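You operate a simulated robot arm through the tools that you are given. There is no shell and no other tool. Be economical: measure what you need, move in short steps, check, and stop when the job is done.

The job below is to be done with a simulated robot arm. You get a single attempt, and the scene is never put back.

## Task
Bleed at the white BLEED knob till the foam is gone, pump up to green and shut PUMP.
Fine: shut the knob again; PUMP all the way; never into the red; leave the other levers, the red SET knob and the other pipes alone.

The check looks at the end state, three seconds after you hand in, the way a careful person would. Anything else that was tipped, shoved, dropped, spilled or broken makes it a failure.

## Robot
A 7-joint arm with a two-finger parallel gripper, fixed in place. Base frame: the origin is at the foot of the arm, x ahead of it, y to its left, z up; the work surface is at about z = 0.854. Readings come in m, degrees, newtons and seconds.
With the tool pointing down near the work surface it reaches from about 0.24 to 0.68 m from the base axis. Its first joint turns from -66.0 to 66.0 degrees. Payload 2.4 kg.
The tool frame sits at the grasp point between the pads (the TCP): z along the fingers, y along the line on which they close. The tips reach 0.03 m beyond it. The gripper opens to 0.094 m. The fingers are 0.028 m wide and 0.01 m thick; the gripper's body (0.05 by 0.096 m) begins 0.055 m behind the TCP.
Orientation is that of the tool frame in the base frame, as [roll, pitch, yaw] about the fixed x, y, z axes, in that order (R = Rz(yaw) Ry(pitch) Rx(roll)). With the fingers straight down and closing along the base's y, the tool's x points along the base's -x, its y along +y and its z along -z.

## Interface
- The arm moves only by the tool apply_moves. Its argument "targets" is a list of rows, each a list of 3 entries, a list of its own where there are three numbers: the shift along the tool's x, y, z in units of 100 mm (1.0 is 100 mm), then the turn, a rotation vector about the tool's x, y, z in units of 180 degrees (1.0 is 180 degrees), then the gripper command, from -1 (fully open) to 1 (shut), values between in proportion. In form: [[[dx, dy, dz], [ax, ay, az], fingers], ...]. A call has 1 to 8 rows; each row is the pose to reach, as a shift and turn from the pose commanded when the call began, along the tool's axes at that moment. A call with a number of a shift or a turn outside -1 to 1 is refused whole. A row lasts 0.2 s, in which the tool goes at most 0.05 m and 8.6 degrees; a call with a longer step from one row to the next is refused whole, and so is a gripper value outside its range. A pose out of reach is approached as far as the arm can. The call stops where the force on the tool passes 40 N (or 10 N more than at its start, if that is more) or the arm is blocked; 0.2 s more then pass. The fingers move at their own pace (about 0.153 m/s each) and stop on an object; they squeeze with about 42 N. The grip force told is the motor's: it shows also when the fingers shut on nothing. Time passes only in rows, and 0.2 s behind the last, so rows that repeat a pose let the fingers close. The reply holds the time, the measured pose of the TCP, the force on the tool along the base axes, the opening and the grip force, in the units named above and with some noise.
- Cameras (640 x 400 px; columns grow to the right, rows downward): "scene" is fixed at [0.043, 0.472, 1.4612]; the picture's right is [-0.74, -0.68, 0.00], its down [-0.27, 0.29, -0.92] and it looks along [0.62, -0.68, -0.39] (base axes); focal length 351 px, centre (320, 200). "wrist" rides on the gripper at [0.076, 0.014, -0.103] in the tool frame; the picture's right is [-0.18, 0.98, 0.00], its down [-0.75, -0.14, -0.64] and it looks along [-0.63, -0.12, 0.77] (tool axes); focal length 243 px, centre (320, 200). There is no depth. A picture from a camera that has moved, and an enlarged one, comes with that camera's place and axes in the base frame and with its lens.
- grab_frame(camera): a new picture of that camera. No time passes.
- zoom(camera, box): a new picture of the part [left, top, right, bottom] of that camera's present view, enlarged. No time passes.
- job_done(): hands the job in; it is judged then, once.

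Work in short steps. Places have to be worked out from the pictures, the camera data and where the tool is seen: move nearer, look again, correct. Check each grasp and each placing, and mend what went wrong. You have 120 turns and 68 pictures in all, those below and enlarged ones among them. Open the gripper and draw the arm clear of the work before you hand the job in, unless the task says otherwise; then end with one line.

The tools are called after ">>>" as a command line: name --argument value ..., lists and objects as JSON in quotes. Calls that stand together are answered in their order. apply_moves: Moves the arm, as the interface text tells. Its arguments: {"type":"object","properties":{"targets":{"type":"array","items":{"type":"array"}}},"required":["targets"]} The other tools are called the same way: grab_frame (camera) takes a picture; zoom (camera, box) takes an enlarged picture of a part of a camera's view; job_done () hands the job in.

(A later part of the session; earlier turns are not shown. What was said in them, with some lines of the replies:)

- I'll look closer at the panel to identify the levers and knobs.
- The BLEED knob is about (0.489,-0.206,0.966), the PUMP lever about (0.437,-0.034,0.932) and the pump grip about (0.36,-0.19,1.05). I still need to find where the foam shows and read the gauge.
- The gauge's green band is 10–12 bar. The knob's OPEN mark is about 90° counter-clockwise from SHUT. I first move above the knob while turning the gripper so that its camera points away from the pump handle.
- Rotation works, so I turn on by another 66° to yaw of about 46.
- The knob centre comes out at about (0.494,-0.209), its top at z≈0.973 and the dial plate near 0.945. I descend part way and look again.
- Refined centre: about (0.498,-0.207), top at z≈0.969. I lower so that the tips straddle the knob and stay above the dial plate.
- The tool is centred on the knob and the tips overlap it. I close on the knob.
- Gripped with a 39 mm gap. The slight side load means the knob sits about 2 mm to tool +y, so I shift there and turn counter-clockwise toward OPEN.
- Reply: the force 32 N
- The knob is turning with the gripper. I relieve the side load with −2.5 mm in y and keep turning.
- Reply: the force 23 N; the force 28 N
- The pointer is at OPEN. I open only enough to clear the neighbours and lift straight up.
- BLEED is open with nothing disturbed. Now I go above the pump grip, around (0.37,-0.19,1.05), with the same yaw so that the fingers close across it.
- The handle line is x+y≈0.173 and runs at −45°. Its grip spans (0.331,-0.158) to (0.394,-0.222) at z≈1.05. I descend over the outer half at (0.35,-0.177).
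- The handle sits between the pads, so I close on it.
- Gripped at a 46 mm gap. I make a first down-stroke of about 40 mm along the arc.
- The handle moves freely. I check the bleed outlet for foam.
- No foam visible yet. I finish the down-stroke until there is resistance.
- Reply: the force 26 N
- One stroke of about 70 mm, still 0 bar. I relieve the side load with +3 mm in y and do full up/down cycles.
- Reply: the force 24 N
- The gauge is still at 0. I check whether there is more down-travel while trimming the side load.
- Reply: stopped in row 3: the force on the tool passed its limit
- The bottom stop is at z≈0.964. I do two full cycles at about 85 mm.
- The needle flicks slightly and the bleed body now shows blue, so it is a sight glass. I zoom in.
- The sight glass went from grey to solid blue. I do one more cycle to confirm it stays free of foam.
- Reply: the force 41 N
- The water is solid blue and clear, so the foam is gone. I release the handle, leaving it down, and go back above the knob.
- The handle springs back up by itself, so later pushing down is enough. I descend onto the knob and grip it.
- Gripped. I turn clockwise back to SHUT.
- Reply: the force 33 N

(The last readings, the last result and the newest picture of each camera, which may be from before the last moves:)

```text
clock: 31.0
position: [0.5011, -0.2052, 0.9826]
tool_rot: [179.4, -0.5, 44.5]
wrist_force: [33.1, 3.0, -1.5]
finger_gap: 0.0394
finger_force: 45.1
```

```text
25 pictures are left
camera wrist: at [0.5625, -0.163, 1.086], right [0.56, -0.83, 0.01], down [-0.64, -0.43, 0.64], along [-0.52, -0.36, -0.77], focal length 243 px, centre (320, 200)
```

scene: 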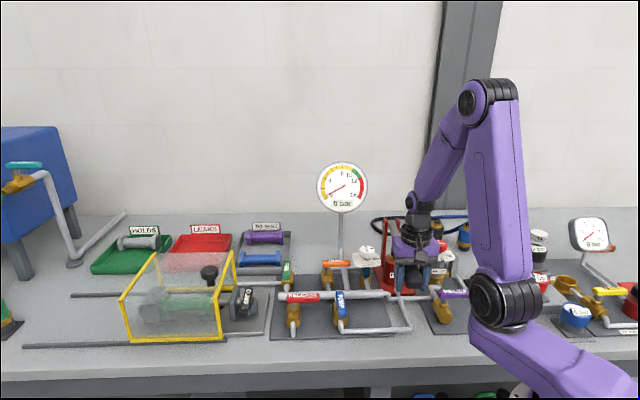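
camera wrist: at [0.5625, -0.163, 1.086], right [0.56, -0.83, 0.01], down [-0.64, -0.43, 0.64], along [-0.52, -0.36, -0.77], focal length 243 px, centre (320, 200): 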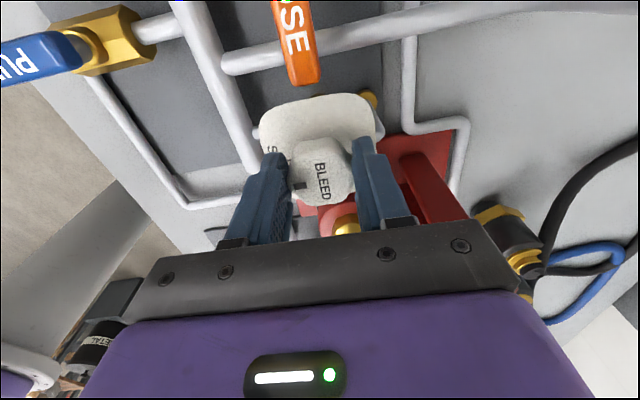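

Back at about the SHUT angle. I ease the side load, nudge a few degrees further onto the stop, then release and lift.

>>> apply_moves --targets '[[[0.02, 0.02, 0], [0, 0, 0], 1], [[0.02, 0.02, 0], [0, 0, 0.02], 1], [[0.02, 0.02, 0], [0, 0, 0.02], -0.25], [[0.02, 0.02, 0], [0, 0, 0.02], -0.25], [[0.02, 0.02, -0.4], [0, 0, 0], -0.25], [[0.02, 0.02, -0.8], [0, 0, 0], -0.25], [[0.02, 0.02, -1.0], [0, 0, 0], -0.25]]'

>>> zoom --camera "scene" --box '[345, 235, 395, 285]'

```text
clock: 32.6
position: [0.5008, -0.2053, 1.0828]
tool_rot: [-179.9, -0.1, 44.4]
wrist_force: [1.6, -0.6, 0.5]
finger_gap: 0.0589
finger_force: 0.0
```

```text
8.00 times, centred on (370, 260) of scene
camera zoom: at [0.043, 0.472, 1.4612], right [-0.74, -0.68, 0.0], down [-0.27, 0.29, -0.92], along [0.62, -0.68, -0.39], focal length 2810 px, centre (-80, -280)
```

zoom: 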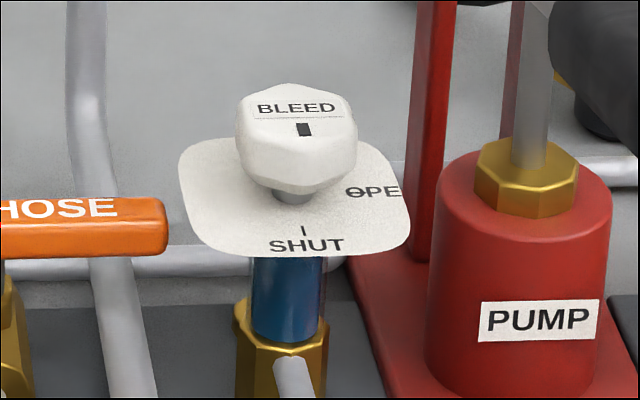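

BLEED is shut and the sight glass is clear. I go back to the handle at yaw 135: up first, turn, then over.

>>> apply_moves --targets '[[[0, 0, -0.4], [0, 0, 0], -0.25], [[0, 0, -0.8], [0, 0, -0.045], -0.25], [[0, 0, -1.0], [0, 0, -0.09], -0.25], [[0, 0, -1.0], [0, 0, -0.135], -0.4], [[0, 0, -1.0], [0, 0, -0.18], -0.4], [[0, 0, -1.0], [0, 0, -0.225], -0.4], [[0, 0, -1.0], [0, 0, -0.27], -0.4], [[0, 0, -1.0], [0, 0, -0.315], -0.4]]'

>>> apply_moves --targets '[[[0, 0, 0], [0, 0, -0.045], -0.4], [[0, 0, 0], [0, 0, -0.09], -0.4], [[0, 0, 0], [0, 0, -0.135], -0.4], [[0, 0, 0], [0, 0, -0.19], -0.4]]'

```text
clock: 34.4
position: [0.4993, -0.2066, 1.1821]
tool_rot: [180.0, -0.2, 101.4]
wrist_force: [0.3, -1.2, 0.2]
finger_gap: 0.0658
finger_force: 0.1
```

```text
refused: row 4 steps farther than a row can; nothing moved
```

>>> apply_moves --targets '[[[0, 0, 0], [0, 0, -0.047], -0.4], [[0, 0, 0], [0, 0, -0.094], -0.4], [[0, 0, 0], [0, 0, -0.141], -0.4], [[0, 0, 0], [0, 0, -0.187], -0.4]]'

```text
clock: 35.4
position: [0.5, -0.2057, 1.183]
tool_rot: [179.8, -0.1, 135.0]
wrist_force: [-0.2, 0.3, 0.1]
finger_gap: 0.0659
finger_force: 0.0
```

>>> apply_moves --targets '[[[0.3, -0.2, 0], [0, 0, 0], -0.4], [[0.6, -0.4, 0], [0, 0, 0], -0.4], [[0.9, -0.6, 0], [0, 0, 0], -0.4]]'

>>> apply_moves --targets '[[[0.2, -0.13, 0], [0, 0, 0], -0.4], [[0.367, -0.247, 0.1], [0, 0, 0], -0.4], [[0.367, -0.247, 0.5], [0, 0, 0], -0.4], [[0.367, -0.247, 0.9], [0, 0, 0], -0.4]]'

>>> grab_frame --camera "wrist"

```text
clock: 36.2
position: [0.394, -0.1843, 1.1809]
tool_rot: [180.0, 0.0, 135.0]
wrist_force: [-0.8, -0.2, -0.5]
finger_gap: 0.0658
finger_force: 0.1
```

```text
clock: 37.2
position: [0.3498, -0.1757, 1.0928]
tool_rot: [-180.0, -0.1, 134.8]
wrist_force: [-0.2, -0.2, 0.0]
finger_gap: 0.066
finger_force: 0.1
```

```text
23 pictures are left
camera wrist: at [0.3055, -0.1128, 1.1951], right [0.83, 0.56, 0.0], down [0.43, -0.64, 0.64], along [0.36, -0.53, -0.77], focal length 243 px, centre (320, 200)
```

wrist: 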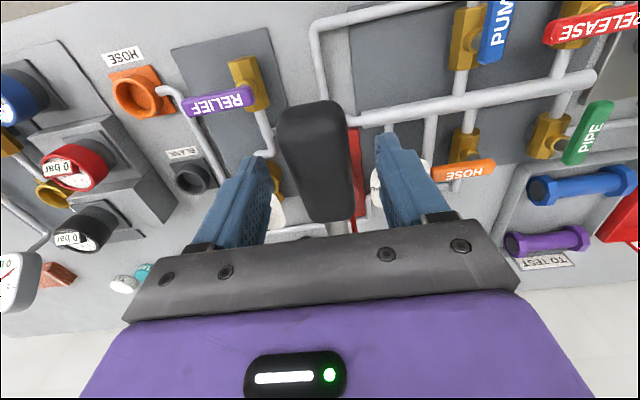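

Centred over the grip. I descend and grasp.

>>> apply_moves --targets '[[[0, 0, 0.2], [0, 0, 0], -0.4], [[0, 0, 0.39], [0, 0, 0], -0.4], [[0, 0, 0.39], [0, 0, 0], 1], [[0, 0, 0.39], [0, 0, 0], 1]]'

>>> apply_moves --targets '[[[0.02, 0, 0.12], [0, 0, 0], 1], [[0.04, 0, 0.25], [0, 0, 0], 1]]'

>>> zoom --camera "scene" --box '[305, 155, 465, 295]'

```text
clock: 38.2
position: [0.3478, -0.1772, 1.0537]
tool_rot: [-180.0, -0.2, 134.8]
wrist_force: [-15.5, -10.6, 3.1]
finger_gap: 0.0462
finger_force: 44.8
```

```text
clock: 38.8
position: [0.3456, -0.1728, 1.0289]
tool_rot: [179.9, -0.1, 134.8]
wrist_force: [-29.1, -14.0, 10.0]
finger_gap: 0.0462
finger_force: 45.4
```

```text
2.86 times, centred on (385, 225) of scene
camera zoom: at [0.042, 0.4717, 1.4613], right [-0.74, -0.68, 0.0], down [-0.27, 0.29, -0.92], along [0.62, -0.68, -0.39], focal length 1003 px, centre (134, 129)
```

zoom: 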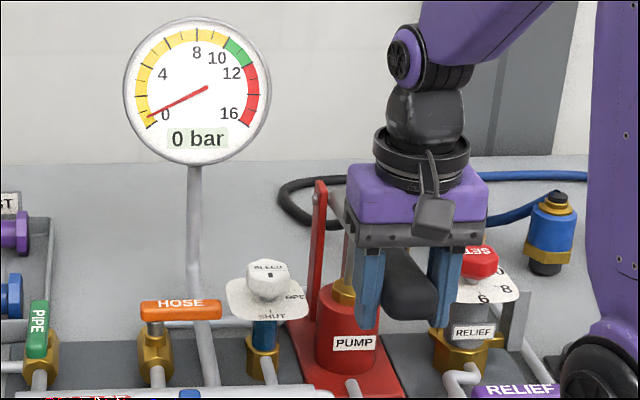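

The needle is just lifting. I trim the side load and press further down.

>>> apply_moves --targets '[[[0.015, -0.02, 0.1], [0, 0, 0], 1], [[0.01, -0.02, 0.2], [0, 0, 0], 1], [[0.0, -0.02, 0.3], [0, 0, 0], 1]]'

>>> zoom --camera "scene" --box '[305, 155, 385, 215]'

```text
clock: 39.6
position: [0.3459, -0.172, 0.9979]
tool_rot: [179.8, -0.1, 134.9]
wrist_force: [-14.8, -2.0, 10.7]
finger_gap: 0.046
finger_force: 44.9
```

```text
6.67 times, centred on (345, 185) of scene
camera zoom: at [0.0424, 0.4721, 1.4612], right [-0.74, -0.68, 0.0], down [-0.27, 0.29, -0.92], along [0.62, -0.68, -0.39], focal length 2341 px, centre (153, 300)
```

zoom: 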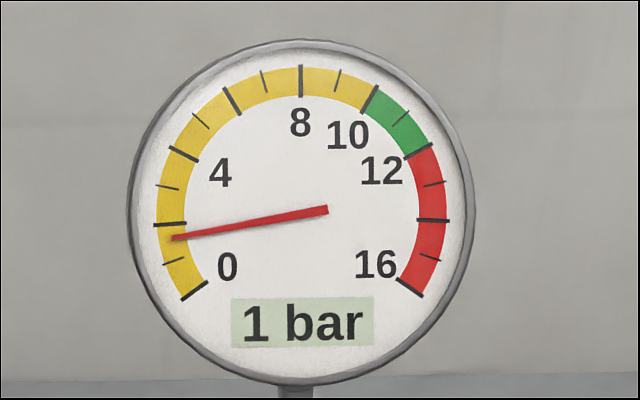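

About 1.6 bar now, roughly 0.4 bar per cm. I finish this stroke and do one more full cycle.

>>> apply_moves --targets '[[[-0.015, -0.01, 0.15], [0, 0, 0], 1], [[-0.04, -0.01, 0.31], [0, 0, 0], 1]]'

>>> apply_moves --targets '[[[0.03, 0, -0.28], [0, 0, 0], 1], [[0.03, 0, -0.57], [0, 0, 0], 1], [[-0.02, 0, -0.85], [0, 0, 0], 1], [[0.03, 0, -0.57], [0, 0, 0], 1], [[0.03, 0, -0.28], [0, 0, 0], 1], [[0, 0, 0], [0, 0, 0], 1]]'

>>> zoom --camera "scene" --box '[305, 155, 385, 215]'

```text
clock: 40.2
position: [0.347, -0.1751, 0.9661]
tool_rot: [180.0, -0.3, 134.9]
wrist_force: [-14.4, 12.1, 6.6]
finger_gap: 0.0461
finger_force: 45.2
```

```text
clock: 41.6
position: [0.3468, -0.1754, 0.9668]
tool_rot: [179.9, -0.2, 134.9]
wrist_force: [11.4, 27.3, 8.6]
finger_gap: 0.0466
finger_force: 45.2
```

```text
6.67 times, centred on (345, 185) of scene
camera zoom: at [0.0432, 0.4729, 1.4608], right [-0.74, -0.68, 0.0], down [-0.27, 0.29, -0.92], along [0.62, -0.68, -0.39], focal length 2341 px, centre (153, 300)
```

zoom: 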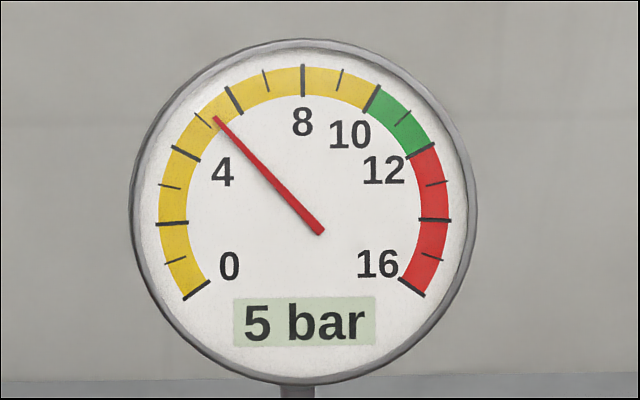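

5.4 bar. One more full stroke should reach about 8.

>>> apply_moves --targets '[[[0.03, 0.015, -0.28], [0, 0, 0], 1], [[0.03, 0.015, -0.57], [0, 0, 0], 1], [[-0.02, 0.015, -0.85], [0, 0, 0], 1], [[0.03, 0.015, -0.57], [0, 0, 0], 1], [[0.03, 0.015, -0.28], [0, 0, 0], 1], [[0, 0.015, 0], [0, 0, 0], 1]]'

>>> zoom --camera "scene" --box '[305, 155, 385, 215]'

```text
clock: 42.4
position: [0.3487, -0.1764, 1.0469]
tool_rot: [179.8, 0.1, 134.9]
wrist_force: [9.3, -2.5, -16.2]
finger_gap: 0.0463
finger_force: 45.0
stopped in row 4: the force on the tool passed its limit (the readings are from after the stop); the commanded pose is now the measured one
```

```text
6.67 times, centred on (345, 185) of scene
camera zoom: at [0.0435, 0.4719, 1.4612], right [-0.74, -0.68, 0.0], down [-0.27, 0.29, -0.92], along [0.62, -0.68, -0.39], focal length 2341 px, centre (153, 300)
```

zoom: 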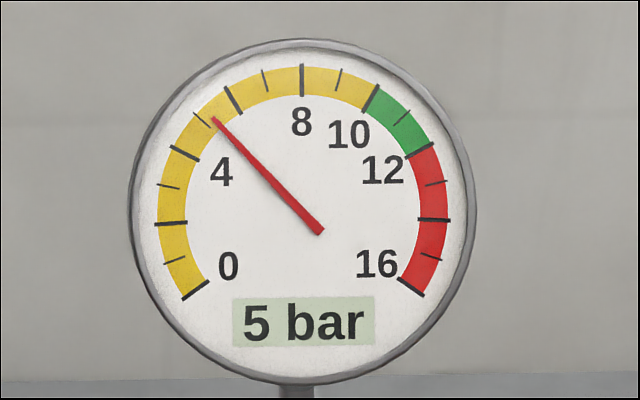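

I ran into the top stop and the gauge holds at 5.4. Now the down-stroke.

>>> apply_moves --targets '[[[0.02, 0, 0.15], [0, 0, 0], 1], [[0.035, 0, 0.3], [0, 0, 0], 1], [[0.035, 0, 0.45], [0, 0, 0], 1], [[0.02, 0, 0.6], [0, 0, 0], 1], [[0.0, 0, 0.78], [0, 0, 0], 1]]'

>>> zoom --camera "scene" --box '[305, 155, 385, 215]'

```text
clock: 43.6
position: [0.3473, -0.1754, 0.9688]
tool_rot: [179.8, -0.1, 134.9]
wrist_force: [-7.6, 13.2, 8.8]
finger_gap: 0.0464
finger_force: 45.6
```

```text
6.67 times, centred on (345, 185) of scene
camera zoom: at [0.0427, 0.4725, 1.461], right [-0.74, -0.68, 0.0], down [-0.27, 0.29, -0.92], along [0.62, -0.68, -0.39], focal length 2341 px, centre (153, 300)
```

zoom: 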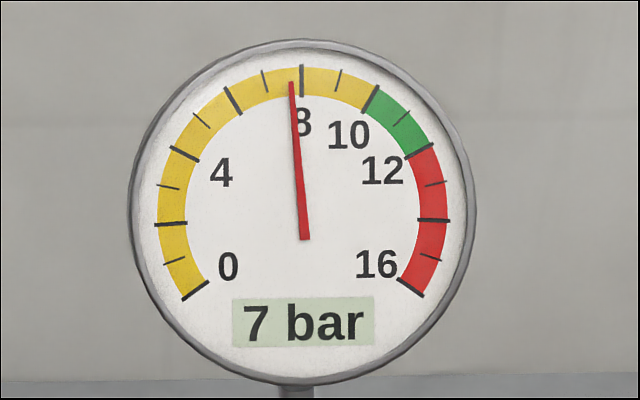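

7.7 bar, so a stroke gives about 2.3 bar. Another full one reaches about 10.

>>> apply_moves --targets '[[[0.03, 0, -0.27], [0, 0, 0], 1], [[0.03, 0, -0.53], [0, 0, 0], 1], [[0, 0, -0.78], [0, 0, 0], 1], [[0.03, 0, -0.53], [0, 0, 0], 1], [[0.03, 0, -0.27], [0, 0, 0], 1], [[0, 0, 0], [0, 0, 0], 1]]'

>>> zoom --camera "scene" --box '[305, 155, 385, 215]'

```text
clock: 45.0
position: [0.3488, -0.1761, 0.9704]
tool_rot: [179.9, -0.1, 134.9]
wrist_force: [-6.9, 10.9, 8.0]
finger_gap: 0.0464
finger_force: 44.3
```

```text
6.67 times, centred on (345, 185) of scene
camera zoom: at [0.0427, 0.4724, 1.461], right [-0.74, -0.68, 0.0], down [-0.27, 0.29, -0.92], along [0.62, -0.68, -0.39], focal length 2341 px, centre (153, 300)
```

zoom: 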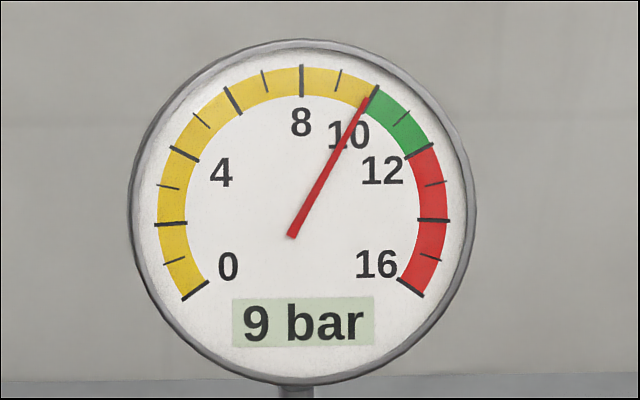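

9.9 bar. A half stroke of about 38 mm should bring it to about 11.

>>> apply_moves --targets '[[[0.02, 0, -0.19], [0, 0, 0], 1], [[0.03, 0, -0.38], [0, 0, 0], 1], [[0.02, 0, -0.19], [0, 0, 0], 1], [[0, 0, 0], [0, 0, 0], 1]]'

>>> zoom --camera "scene" --box '[305, 155, 385, 215]'

```text
clock: 46.0
position: [0.3492, -0.1767, 0.9697]
tool_rot: [179.8, 0.1, 134.9]
wrist_force: [-2.2, 9.3, 10.3]
finger_gap: 0.0467
finger_force: 45.1
```

```text
6.67 times, centred on (345, 185) of scene
camera zoom: at [0.0428, 0.4724, 1.461], right [-0.74, -0.68, 0.0], down [-0.27, 0.29, -0.92], along [0.62, -0.68, -0.39], focal length 2341 px, centre (153, 300)
```

zoom: 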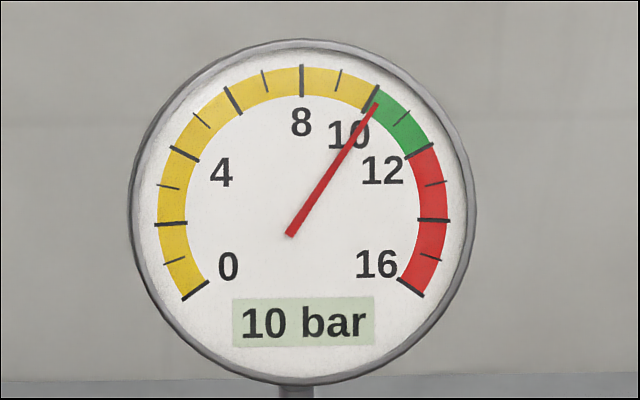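

10.2 bar. One more partial stroke, slightly longer.

>>> apply_moves --targets '[[[0.02, 0, -0.25], [0, 0, 0], 1], [[0.03, 0, -0.5], [0, 0, 0], 1], [[0.02, 0, -0.25], [0, 0, 0], 1], [[0, 0, 0], [0, 0, 0], 1]]'

>>> zoom --camera "scene" --box '[305, 155, 385, 215]'

```text
clock: 47.0
position: [0.3487, -0.1765, 0.9698]
tool_rot: [179.8, -0.1, 134.9]
wrist_force: [3.4, 21.9, 9.0]
finger_gap: 0.0464
finger_force: 45.0
```

```text
6.67 times, centred on (345, 185) of scene
camera zoom: at [0.0429, 0.4728, 1.4609], right [-0.74, -0.68, 0.0], down [-0.27, 0.29, -0.92], along [0.62, -0.68, -0.39], focal length 2341 px, centre (153, 300)
```

zoom: 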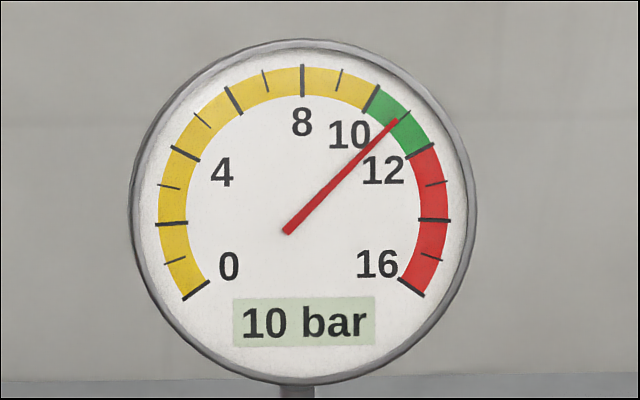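

About 11 bar, mid-green. I let the handle up under control, then release and rise.

>>> apply_moves --targets '[[[0.03, 0, -0.25], [0, 0, 0], 1], [[0.03, 0, -0.5], [0, 0, 0], 1], [[0, 0, -0.75], [0, 0, 0], 1], [[0, 0, -0.75], [0, 0, 0], -0.4], [[0, 0, -0.75], [0, 0, 0], -0.4], [[0, 0, -1.0], [0, 0, 0], -0.4]]'

>>> apply_moves --targets '[[[0, 0, -0.4], [0, 0, 0], -0.4], [[0, 0, -0.8], [0, 0, 0], -0.4], [[0, 0.4, -0.9], [0, 0, 0], -0.4], [[0, 0.8, -0.9], [0, 0, 0], -0.4]]'

>>> grab_frame --camera "wrist"

>>> zoom --camera "scene" --box '[280, 155, 440, 345]'

```text
clock: 48.4
position: [0.3484, -0.1772, 1.0711]
tool_rot: [179.8, 0.1, 134.8]
wrist_force: [0.4, 0.0, -0.3]
finger_gap: 0.0658
finger_force: 0.1
```

```text
clock: 49.4
position: [0.4023, -0.1216, 1.159]
tool_rot: [179.8, 0.0, 134.7]
wrist_force: [0.5, 0.0, 0.5]
finger_gap: 0.0659
finger_force: 0.2
```

```text
14 pictures are left
camera wrist: at [0.358, -0.0575, 1.2621], right [0.83, 0.56, 0.0], down [0.43, -0.64, 0.64], along [0.36, -0.53, -0.77], focal length 243 px, centre (320, 200)
```

wrist: 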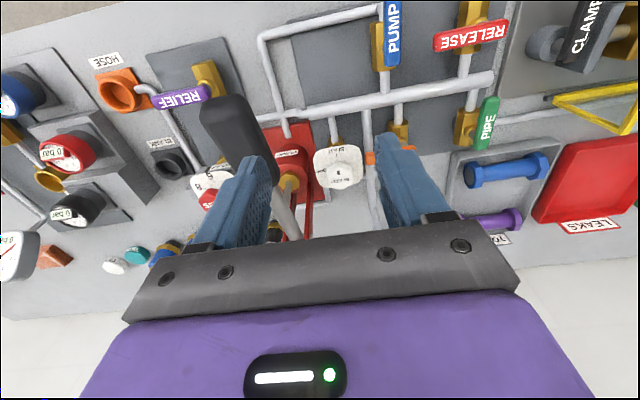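

```text
2.11 times, centred on (360, 250) of scene
camera zoom: at [0.043, 0.472, 1.4611], right [-0.74, -0.68, 0.0], down [-0.27, 0.29, -0.92], along [0.62, -0.68, -0.39], focal length 739 px, centre (236, 95)
```

zoom: 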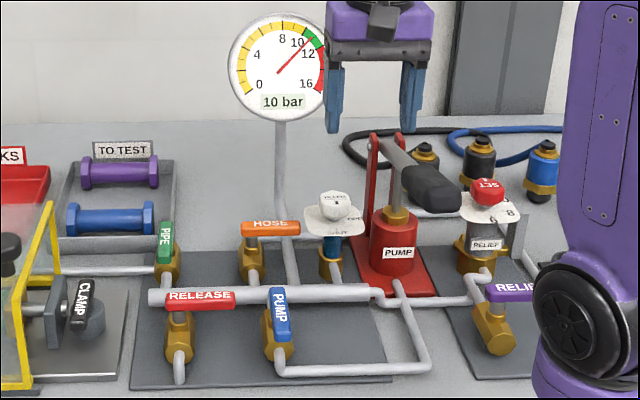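

Gauge holds near 11 bar, and the other levers are unchanged. The PUMP lever pivots near its rear end at about (0.452,-0.049) with the handle toward the robot. The other shut levers show that shut means pointing scene-right, which is 90° counter-clockwise. I move above its tip.

>>> apply_moves --targets '[[[0.2, 0.3, 0], [0, 0, 0], -0.2], [[0.4, 0.6, 0], [0, 0, 0], -0.2], [[0.645, 0.86, 0.2], [0, 0, 0], -0.2], [[0.645, 0.86, 0.6], [0, 0, 0], -0.2], [[0.645, 0.86, 0.9], [0, 0, 0], -0.2], [[0.645, 0.86, 1.0], [0, 0, 0], -0.2]]'

>>> grab_frame --camera "wrist"

>>> zoom --camera "scene" --box '[280, 220, 440, 345]'

```text
clock: 50.8
position: [0.4199, -0.0142, 1.0606]
tool_rot: [179.8, -0.1, 134.8]
wrist_force: [-1.6, 0.1, -0.1]
finger_gap: 0.0562
finger_force: 0.0
```

```text
12 pictures are left
camera wrist: at [0.3755, 0.0492, 1.1624], right [0.83, 0.56, 0.0], down [0.43, -0.64, 0.64], along [0.36, -0.53, -0.77], focal length 243 px, centre (320, 200)
```

wrist: 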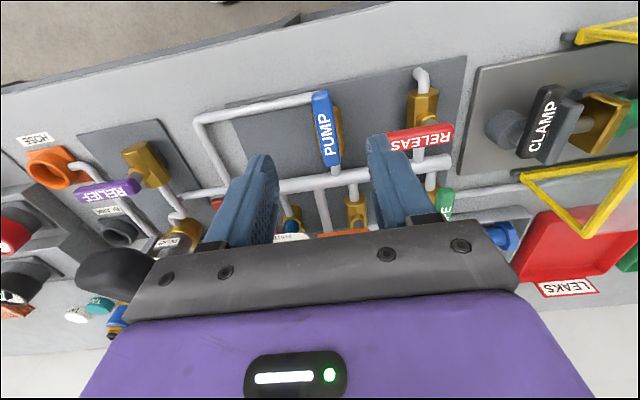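

```text
3.20 times, centred on (360, 282) of scene
camera zoom: at [0.043, 0.472, 1.4612], right [-0.74, -0.68, 0.0], down [-0.27, 0.29, -0.92], along [0.62, -0.68, -0.39], focal length 1124 px, centre (192, -64)
```

zoom: 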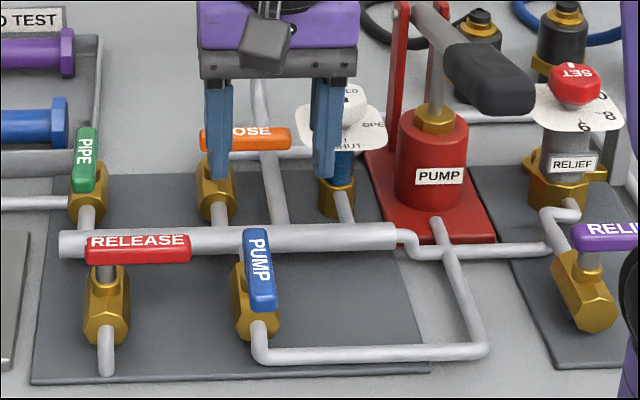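

The lever is aligned with the tool: its front end is at (0.413,-0.004), its rear at (0.466,-0.063), and z≈0.93. I descend over the handle near its front.

>>> apply_moves --targets '[[[-0.03, 0.01, 0.4], [0, 0, 0], -0.2], [[-0.03, 0.01, 0.75], [0, 0, 0], -0.2], [[-0.03, 0.01, 0.95], [0, 0, 0], -0.2]]'

>>> grab_frame --camera "wrist"

>>> zoom --camera "scene" --box '[280, 220, 440, 345]'

```text
clock: 51.6
position: [0.4243, -0.0149, 0.9652]
tool_rot: [179.8, 0.1, 134.9]
wrist_force: [-0.1, -0.1, 0.7]
finger_gap: 0.0564
finger_force: 0.1
```

```text
10 pictures are left
camera wrist: at [0.3791, 0.0476, 1.068], right [0.83, 0.56, 0.0], down [0.43, -0.64, 0.64], along [0.36, -0.53, -0.77], focal length 243 px, centre (320, 200)
```

wrist: 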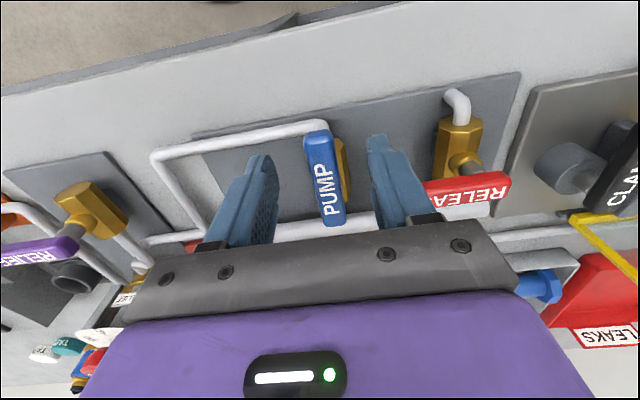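

```text
3.20 times, centred on (360, 282) of scene
camera zoom: at [0.043, 0.472, 1.4612], right [-0.74, -0.68, 0.0], down [-0.27, 0.29, -0.92], along [0.62, -0.68, -0.39], focal length 1124 px, centre (192, -64)
```

zoom: 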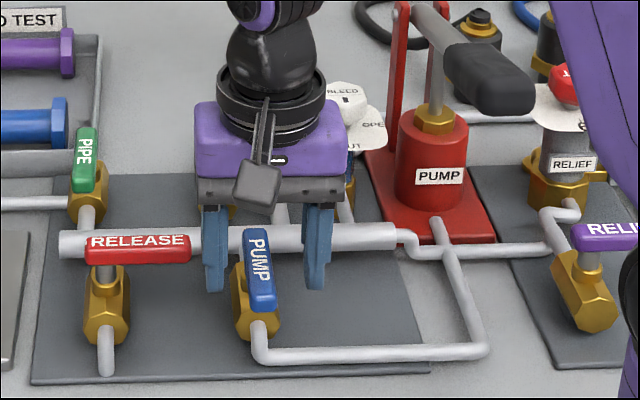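

The fingers straddle the handle. I lower 18 mm more and close.

>>> apply_moves --targets '[[[0.04, 0, 0.1], [0, 0, 0], -0.2], [[0.04, 0, 0.18], [0, 0, 0], -0.2], [[0.04, 0, 0.18], [0, 0, 0], 1], [[0.04, 0, 0.18], [0, 0, 0], 1]]'

```text
clock: 52.6
position: [0.4219, -0.0123, 0.9459]
tool_rot: [179.8, 0.0, 135.0]
wrist_force: [7.8, 7.9, -9.1]
finger_gap: 0.0184
finger_force: 44.5
```

Gripped at 18 mm. I turn it counter-clockwise about the pivot (r≈46 mm), 40° first.

>>> apply_moves --targets '[[[-0.0045, -0.064, 0], [0, 0, -0.0444], 1], [[-0.018, -0.127, 0], [0, 0, -0.0889], 1], [[-0.04, -0.187, 0], [0, 0, -0.1333], 1], [[-0.07, -0.244, 0], [0, 0, -0.1778], 1], [[-0.108, -0.296, 0], [0, 0, -0.2222], 1]]'

>>> zoom --camera "scene" --box '[280, 220, 440, 345]'

```text
clock: 53.8
position: [0.4069, -0.0438, 0.9468]
tool_rot: [180.0, 0.0, 174.3]
wrist_force: [-4.9, -26.1, -2.3]
finger_gap: 0.019
finger_force: 44.9
```

```text
3.20 times, centred on (360, 282) of scene
camera zoom: at [0.0429, 0.4713, 1.4614], right [-0.74, -0.68, 0.0], down [-0.27, 0.29, -0.92], along [0.62, -0.68, -0.39], focal length 1124 px, centre (192, -64)
```

zoom: 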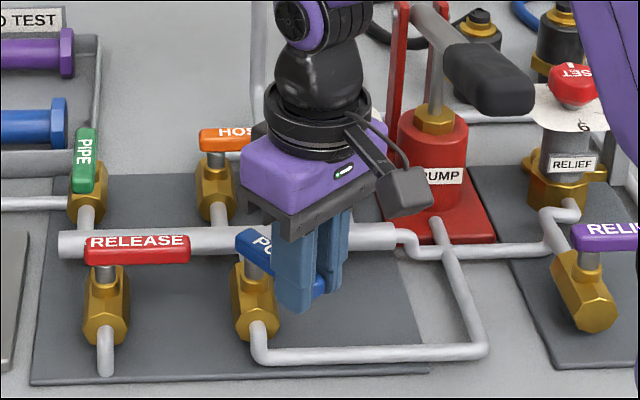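

It is turning the right way. I continue the remaining 50°.

>>> apply_moves --targets '[[[-0.005, -0.076, 0], [0, 0, -0.046], 1], [[-0.019, -0.142, 0], [0, 0, -0.092], 1], [[-0.043, -0.204, 0], [0, 0, -0.138], 1], [[-0.075, -0.263, 0], [0, 0, -0.184], 1], [[-0.117, -0.316, 0], [0, 0, -0.23], 1], [[-0.164, -0.362, 0], [0, 0, -0.275], 1]]'

>>> zoom --camera "scene" --box '[280, 220, 440, 345]'

```text
clock: 54.8
position: [0.4113, -0.0695, 0.948]
tool_rot: [180.0, 0.1, -156.8]
wrist_force: [4.8, -13.7, -2.4]
finger_gap: 0.0187
finger_force: 45.0
stopped in row 4: the force on the tool passed its limit (the readings are from after the stop); the commanded pose is now the measured one
```

```text
3.20 times, centred on (360, 282) of scene
camera zoom: at [0.0432, 0.4717, 1.4613], right [-0.74, -0.68, 0.0], down [-0.27, 0.29, -0.92], along [0.62, -0.68, -0.39], focal length 1124 px, centre (192, -64)
```

zoom: 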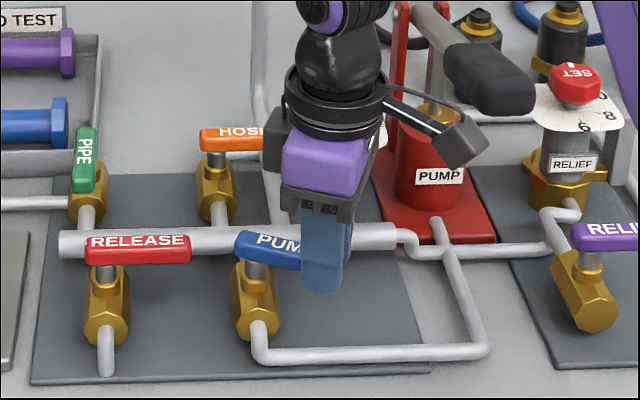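

203° now; shut needs 225°. Turning further while gripping would swing the wrist camera into the pump handle, so I release, lift, turn back to yaw 135 and push the lever the rest of the way with closed fingers.

>>> apply_moves --targets '[[[0, 0, 0], [0, 0, 0], 0.2], [[0, 0, 0], [0, 0, 0], 0.2], [[0, 0, -0.3], [0, 0, 0], 0.2], [[0, 0, -0.6], [0, 0, 0], 0.2], [[0, 0, -0.9], [0, 0, 0], 0.2]]'

>>> apply_moves --targets '[[[0, 0, 0], [0, 0, 0.047], 1], [[0, 0, 0], [0, 0, 0.094], 1], [[0, 0, 0], [0, 0, 0.141], 1], [[0, 0, 0], [0, 0, 0.188], 1], [[0, 0, 0], [0, 0, 0.235], 1], [[0, 0, 0], [0, 0, 0.282], 1], [[0, 0, 0], [0, 0, 0.329], 1], [[0, 0, 0], [0, 0, 0.376], 1]]'

>>> grab_frame --camera "wrist"

```text
clock: 56.0
position: [0.4093, -0.0667, 1.0371]
tool_rot: [179.9, 0.0, -156.6]
wrist_force: [0.5, 0.2, -0.2]
finger_gap: 0.0377
finger_force: 0.0
```

```text
clock: 57.8
position: [0.4096, -0.067, 1.0377]
tool_rot: [180.0, 0.0, 135.7]
wrist_force: [-0.7, -0.9, -0.1]
finger_gap: 0.0
finger_force: 32.7
```

```text
6 pictures are left
camera wrist: at [0.3646, -0.0047, 1.1396], right [0.82, 0.57, 0.0], down [0.44, -0.63, 0.64], along [0.37, -0.52, -0.77], focal length 243 px, centre (320, 200)
```

wrist: 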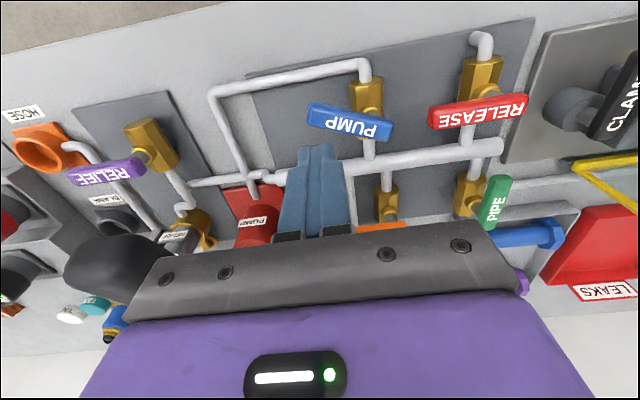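

The lever is at about 201.5°, compared with 222° for the shut RELEASE. I place the closed fingers in front of it and descend.

>>> apply_moves --targets '[[[0.22, 0.01, 0], [0, 0, 0], 1], [[0.43, 0.01, 0], [0, 0, 0], 1], [[0.43, 0.01, 0.3], [0, 0, 0], 1], [[0.43, 0.01, 0.6], [0, 0, 0], 1], [[0.43, 0.01, 0.9], [0, 0, 0], 1]]'

>>> zoom --camera "scene" --box '[280, 220, 440, 345]'

```text
clock: 59.0
position: [0.378, -0.0378, 0.9459]
tool_rot: [179.9, -0.1, 135.9]
wrist_force: [-0.4, 0.2, 0.6]
finger_gap: 0.0
finger_force: 32.8
```

```text
3.20 times, centred on (360, 282) of scene
camera zoom: at [0.043, 0.472, 1.4612], right [-0.74, -0.68, 0.0], down [-0.27, 0.29, -0.92], along [0.62, -0.68, -0.39], focal length 1124 px, centre (192, -64)
```

zoom: 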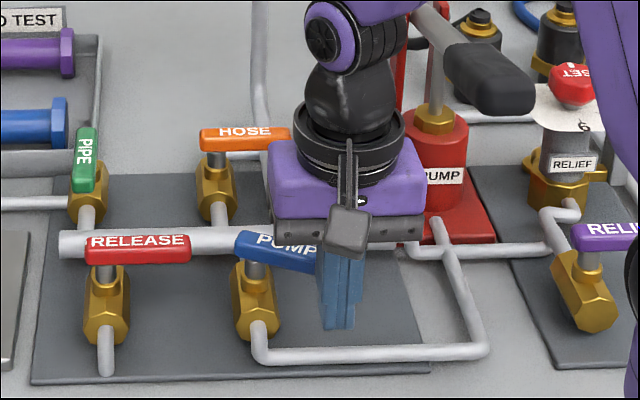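

Positioned in front of the tip. I push back along tool −x until the stop resists.

>>> apply_moves --targets '[[[-0.1, 0, 0], [0, 0, 0], 1], [[-0.18, 0, 0], [0, 0, 0], 1], [[-0.26, 0, 0], [0, 0, 0], 1], [[-0.34, 0, 0], [0, 0, 0], 1], [[-0.4, 0, 0], [0, 0, 0], 1], [[-0.46, 0, 0], [0, 0, 0], 1]]'

```text
clock: 60.4
position: [0.4101, -0.066, 0.9458]
tool_rot: [-179.9, -0.7, 135.9]
wrist_force: [-15.2, 16.8, 8.4]
finger_gap: 0.0
finger_force: 33.0
```

22 N of resistance, right where the stop is expected. I press a little more to confirm.

>>> apply_moves --targets '[[[-0.03, 0, 0], [0, 0, 0], 1], [[-0.06, 0, 0], [0, 0, 0], 1], [[-0.06, 0, 0], [0, 0, 0], 1]]'

>>> zoom --camera "scene" --box '[280, 220, 440, 345]'

```text
clock: 60.8
position: [0.4102, -0.0667, 0.9447]
tool_rot: [-179.5, -1.0, 136.3]
wrist_force: [-4.3, 6.1, 2.7]
finger_gap: 0.0003
finger_force: 33.1
stopped in row 2: the force on the tool passed its limit (the readings are from after the stop); the commanded pose is now the measured one
```

```text
3.20 times, centred on (360, 282) of scene
camera zoom: at [0.0429, 0.4722, 1.4611], right [-0.74, -0.68, 0.0], down [-0.27, 0.29, -0.92], along [0.62, -0.68, -0.39], focal length 1124 px, centre (192, -64)
```

zoom: 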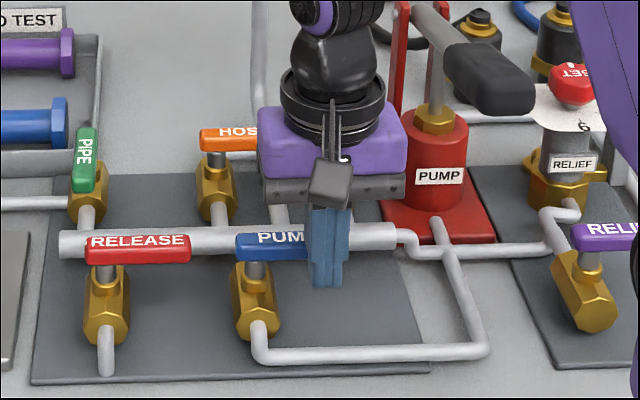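

The lever is at its stop, parallel with RELEASE. I back off, lift clear and check.

>>> apply_moves --targets '[[[0.2, 0, 0], [0, 0, 0], 1], [[0.2, 0, -0.4], [0, 0, 0], 1], [[0.2, 0, -0.8], [0, 0, 0], 1], [[0.2, 0, -1.0], [0, 0, 0], -0.5]]'

>>> apply_moves --targets '[[[0, 0, -0.4], [0, 0, 0], -1], [[0, 0, -0.8], [0, 0, 0], -1], [[0, 0, -1.0], [0, 0, 0], -1]]'

>>> zoom --camera "scene" --box '[280, 155, 440, 345]'

>>> grab_frame --camera "wrist"

```text
clock: 61.8
position: [0.3964, -0.0561, 1.0456]
tool_rot: [-179.7, -0.8, 136.1]
wrist_force: [0.4, 0.5, -0.1]
finger_gap: 0.0705
finger_force: 0.1
```

```text
clock: 62.6
position: [0.3995, -0.0538, 1.146]
tool_rot: [-179.5, -1.0, 136.2]
wrist_force: [0.1, 0.5, -0.4]
finger_gap: 0.0939
finger_force: 0.1
```

```text
2.11 times, centred on (360, 250) of scene
camera zoom: at [0.043, 0.472, 1.4612], right [-0.74, -0.68, 0.0], down [-0.27, 0.29, -0.92], along [0.62, -0.68, -0.39], focal length 739 px, centre (236, 95)
```

zoom: 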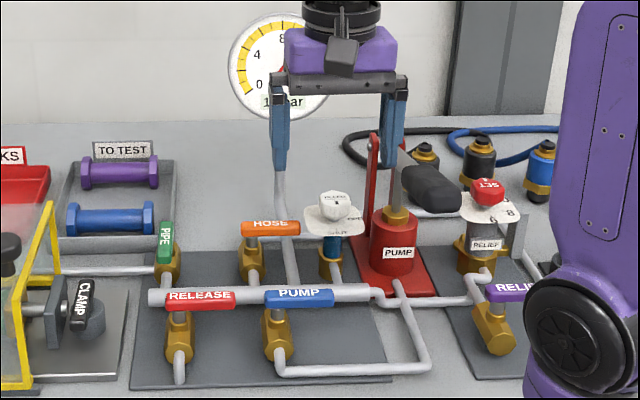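

```text
2 pictures are left
camera wrist: at [0.3551, 0.0065, 1.2497], right [0.81, 0.58, -0.01], down [0.46, -0.63, 0.63], along [0.36, -0.52, -0.78], focal length 243 px, centre (320, 200)
```

wrist: 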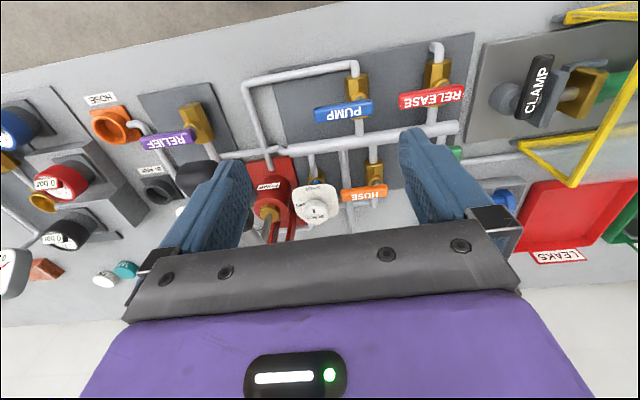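

PUMP is fully across. I raise the arm clear of the gauge line of sight for a final reading.

>>> apply_moves --targets '[[[0.2, -0.2, -0.3], [0, 0, 0], -1], [[0.3, -0.4, -0.6], [0, 0, 0], -1], [[0.3, -0.6, -0.9], [0, 0, 0], -1], [[0.3, -0.7, -1.0], [0, 0, 0], -1]]'

>>> zoom --camera "scene" --box '[290, 150, 400, 310]'

```text
clock: 63.6
position: [0.3317, -0.0844, 1.2462]
tool_rot: [-179.6, -0.9, 136.1]
wrist_force: [0.3, -0.7, 0.4]
finger_gap: 0.094
finger_force: 0.1
```

```text
2.50 times, centred on (345, 230) of scene
camera zoom: at [0.043, 0.472, 1.4612], right [-0.74, -0.68, 0.0], down [-0.27, 0.29, -0.92], along [0.62, -0.68, -0.39], focal length 878 px, centre (258, 125)
```

zoom: 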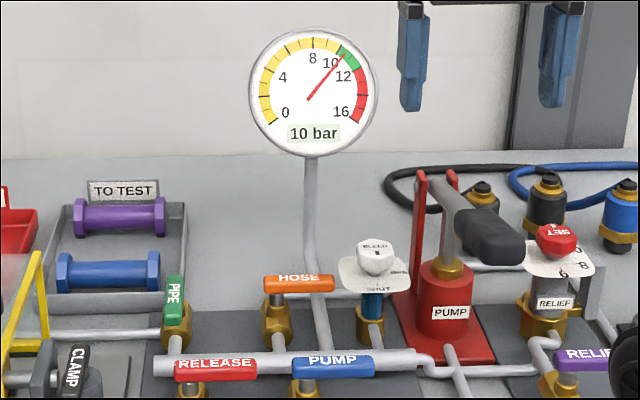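

>>> zoom --camera "scene" --box '[305, 155, 385, 215]'

```text
6.67 times, centred on (345, 185) of scene
camera zoom: at [0.043, 0.472, 1.4612], right [-0.74, -0.68, 0.0], down [-0.27, 0.29, -0.92], along [0.62, -0.68, -0.39], focal length 2341 px, centre (153, 300)
```

zoom: 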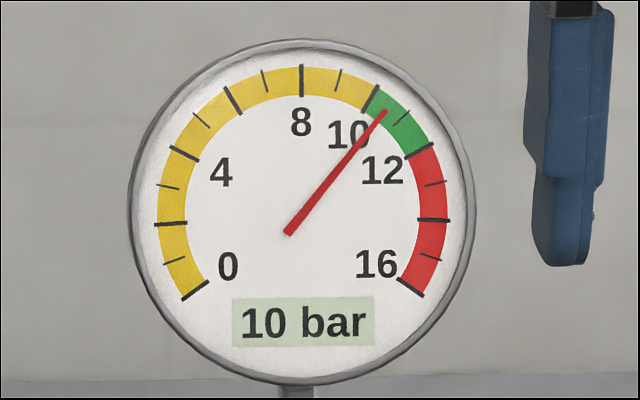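

The gauge reads about 10.5 bar, inside green. BLEED is shut with clear water, PUMP is fully shut, and the arm is clear with the gripper open, so I hand in.

>>> job_done

```text
The job is handed in.
```

The job is handed in: I bled the line until the sight glass was clear, shut BLEED, pumped to green and shut PUMP fully. The gauge peaked near 11 bar and never reached red. It had slipped to about 10.5 bar at hand-in (roughly 0.45 bar in 16 s), so there may be a slow leak.
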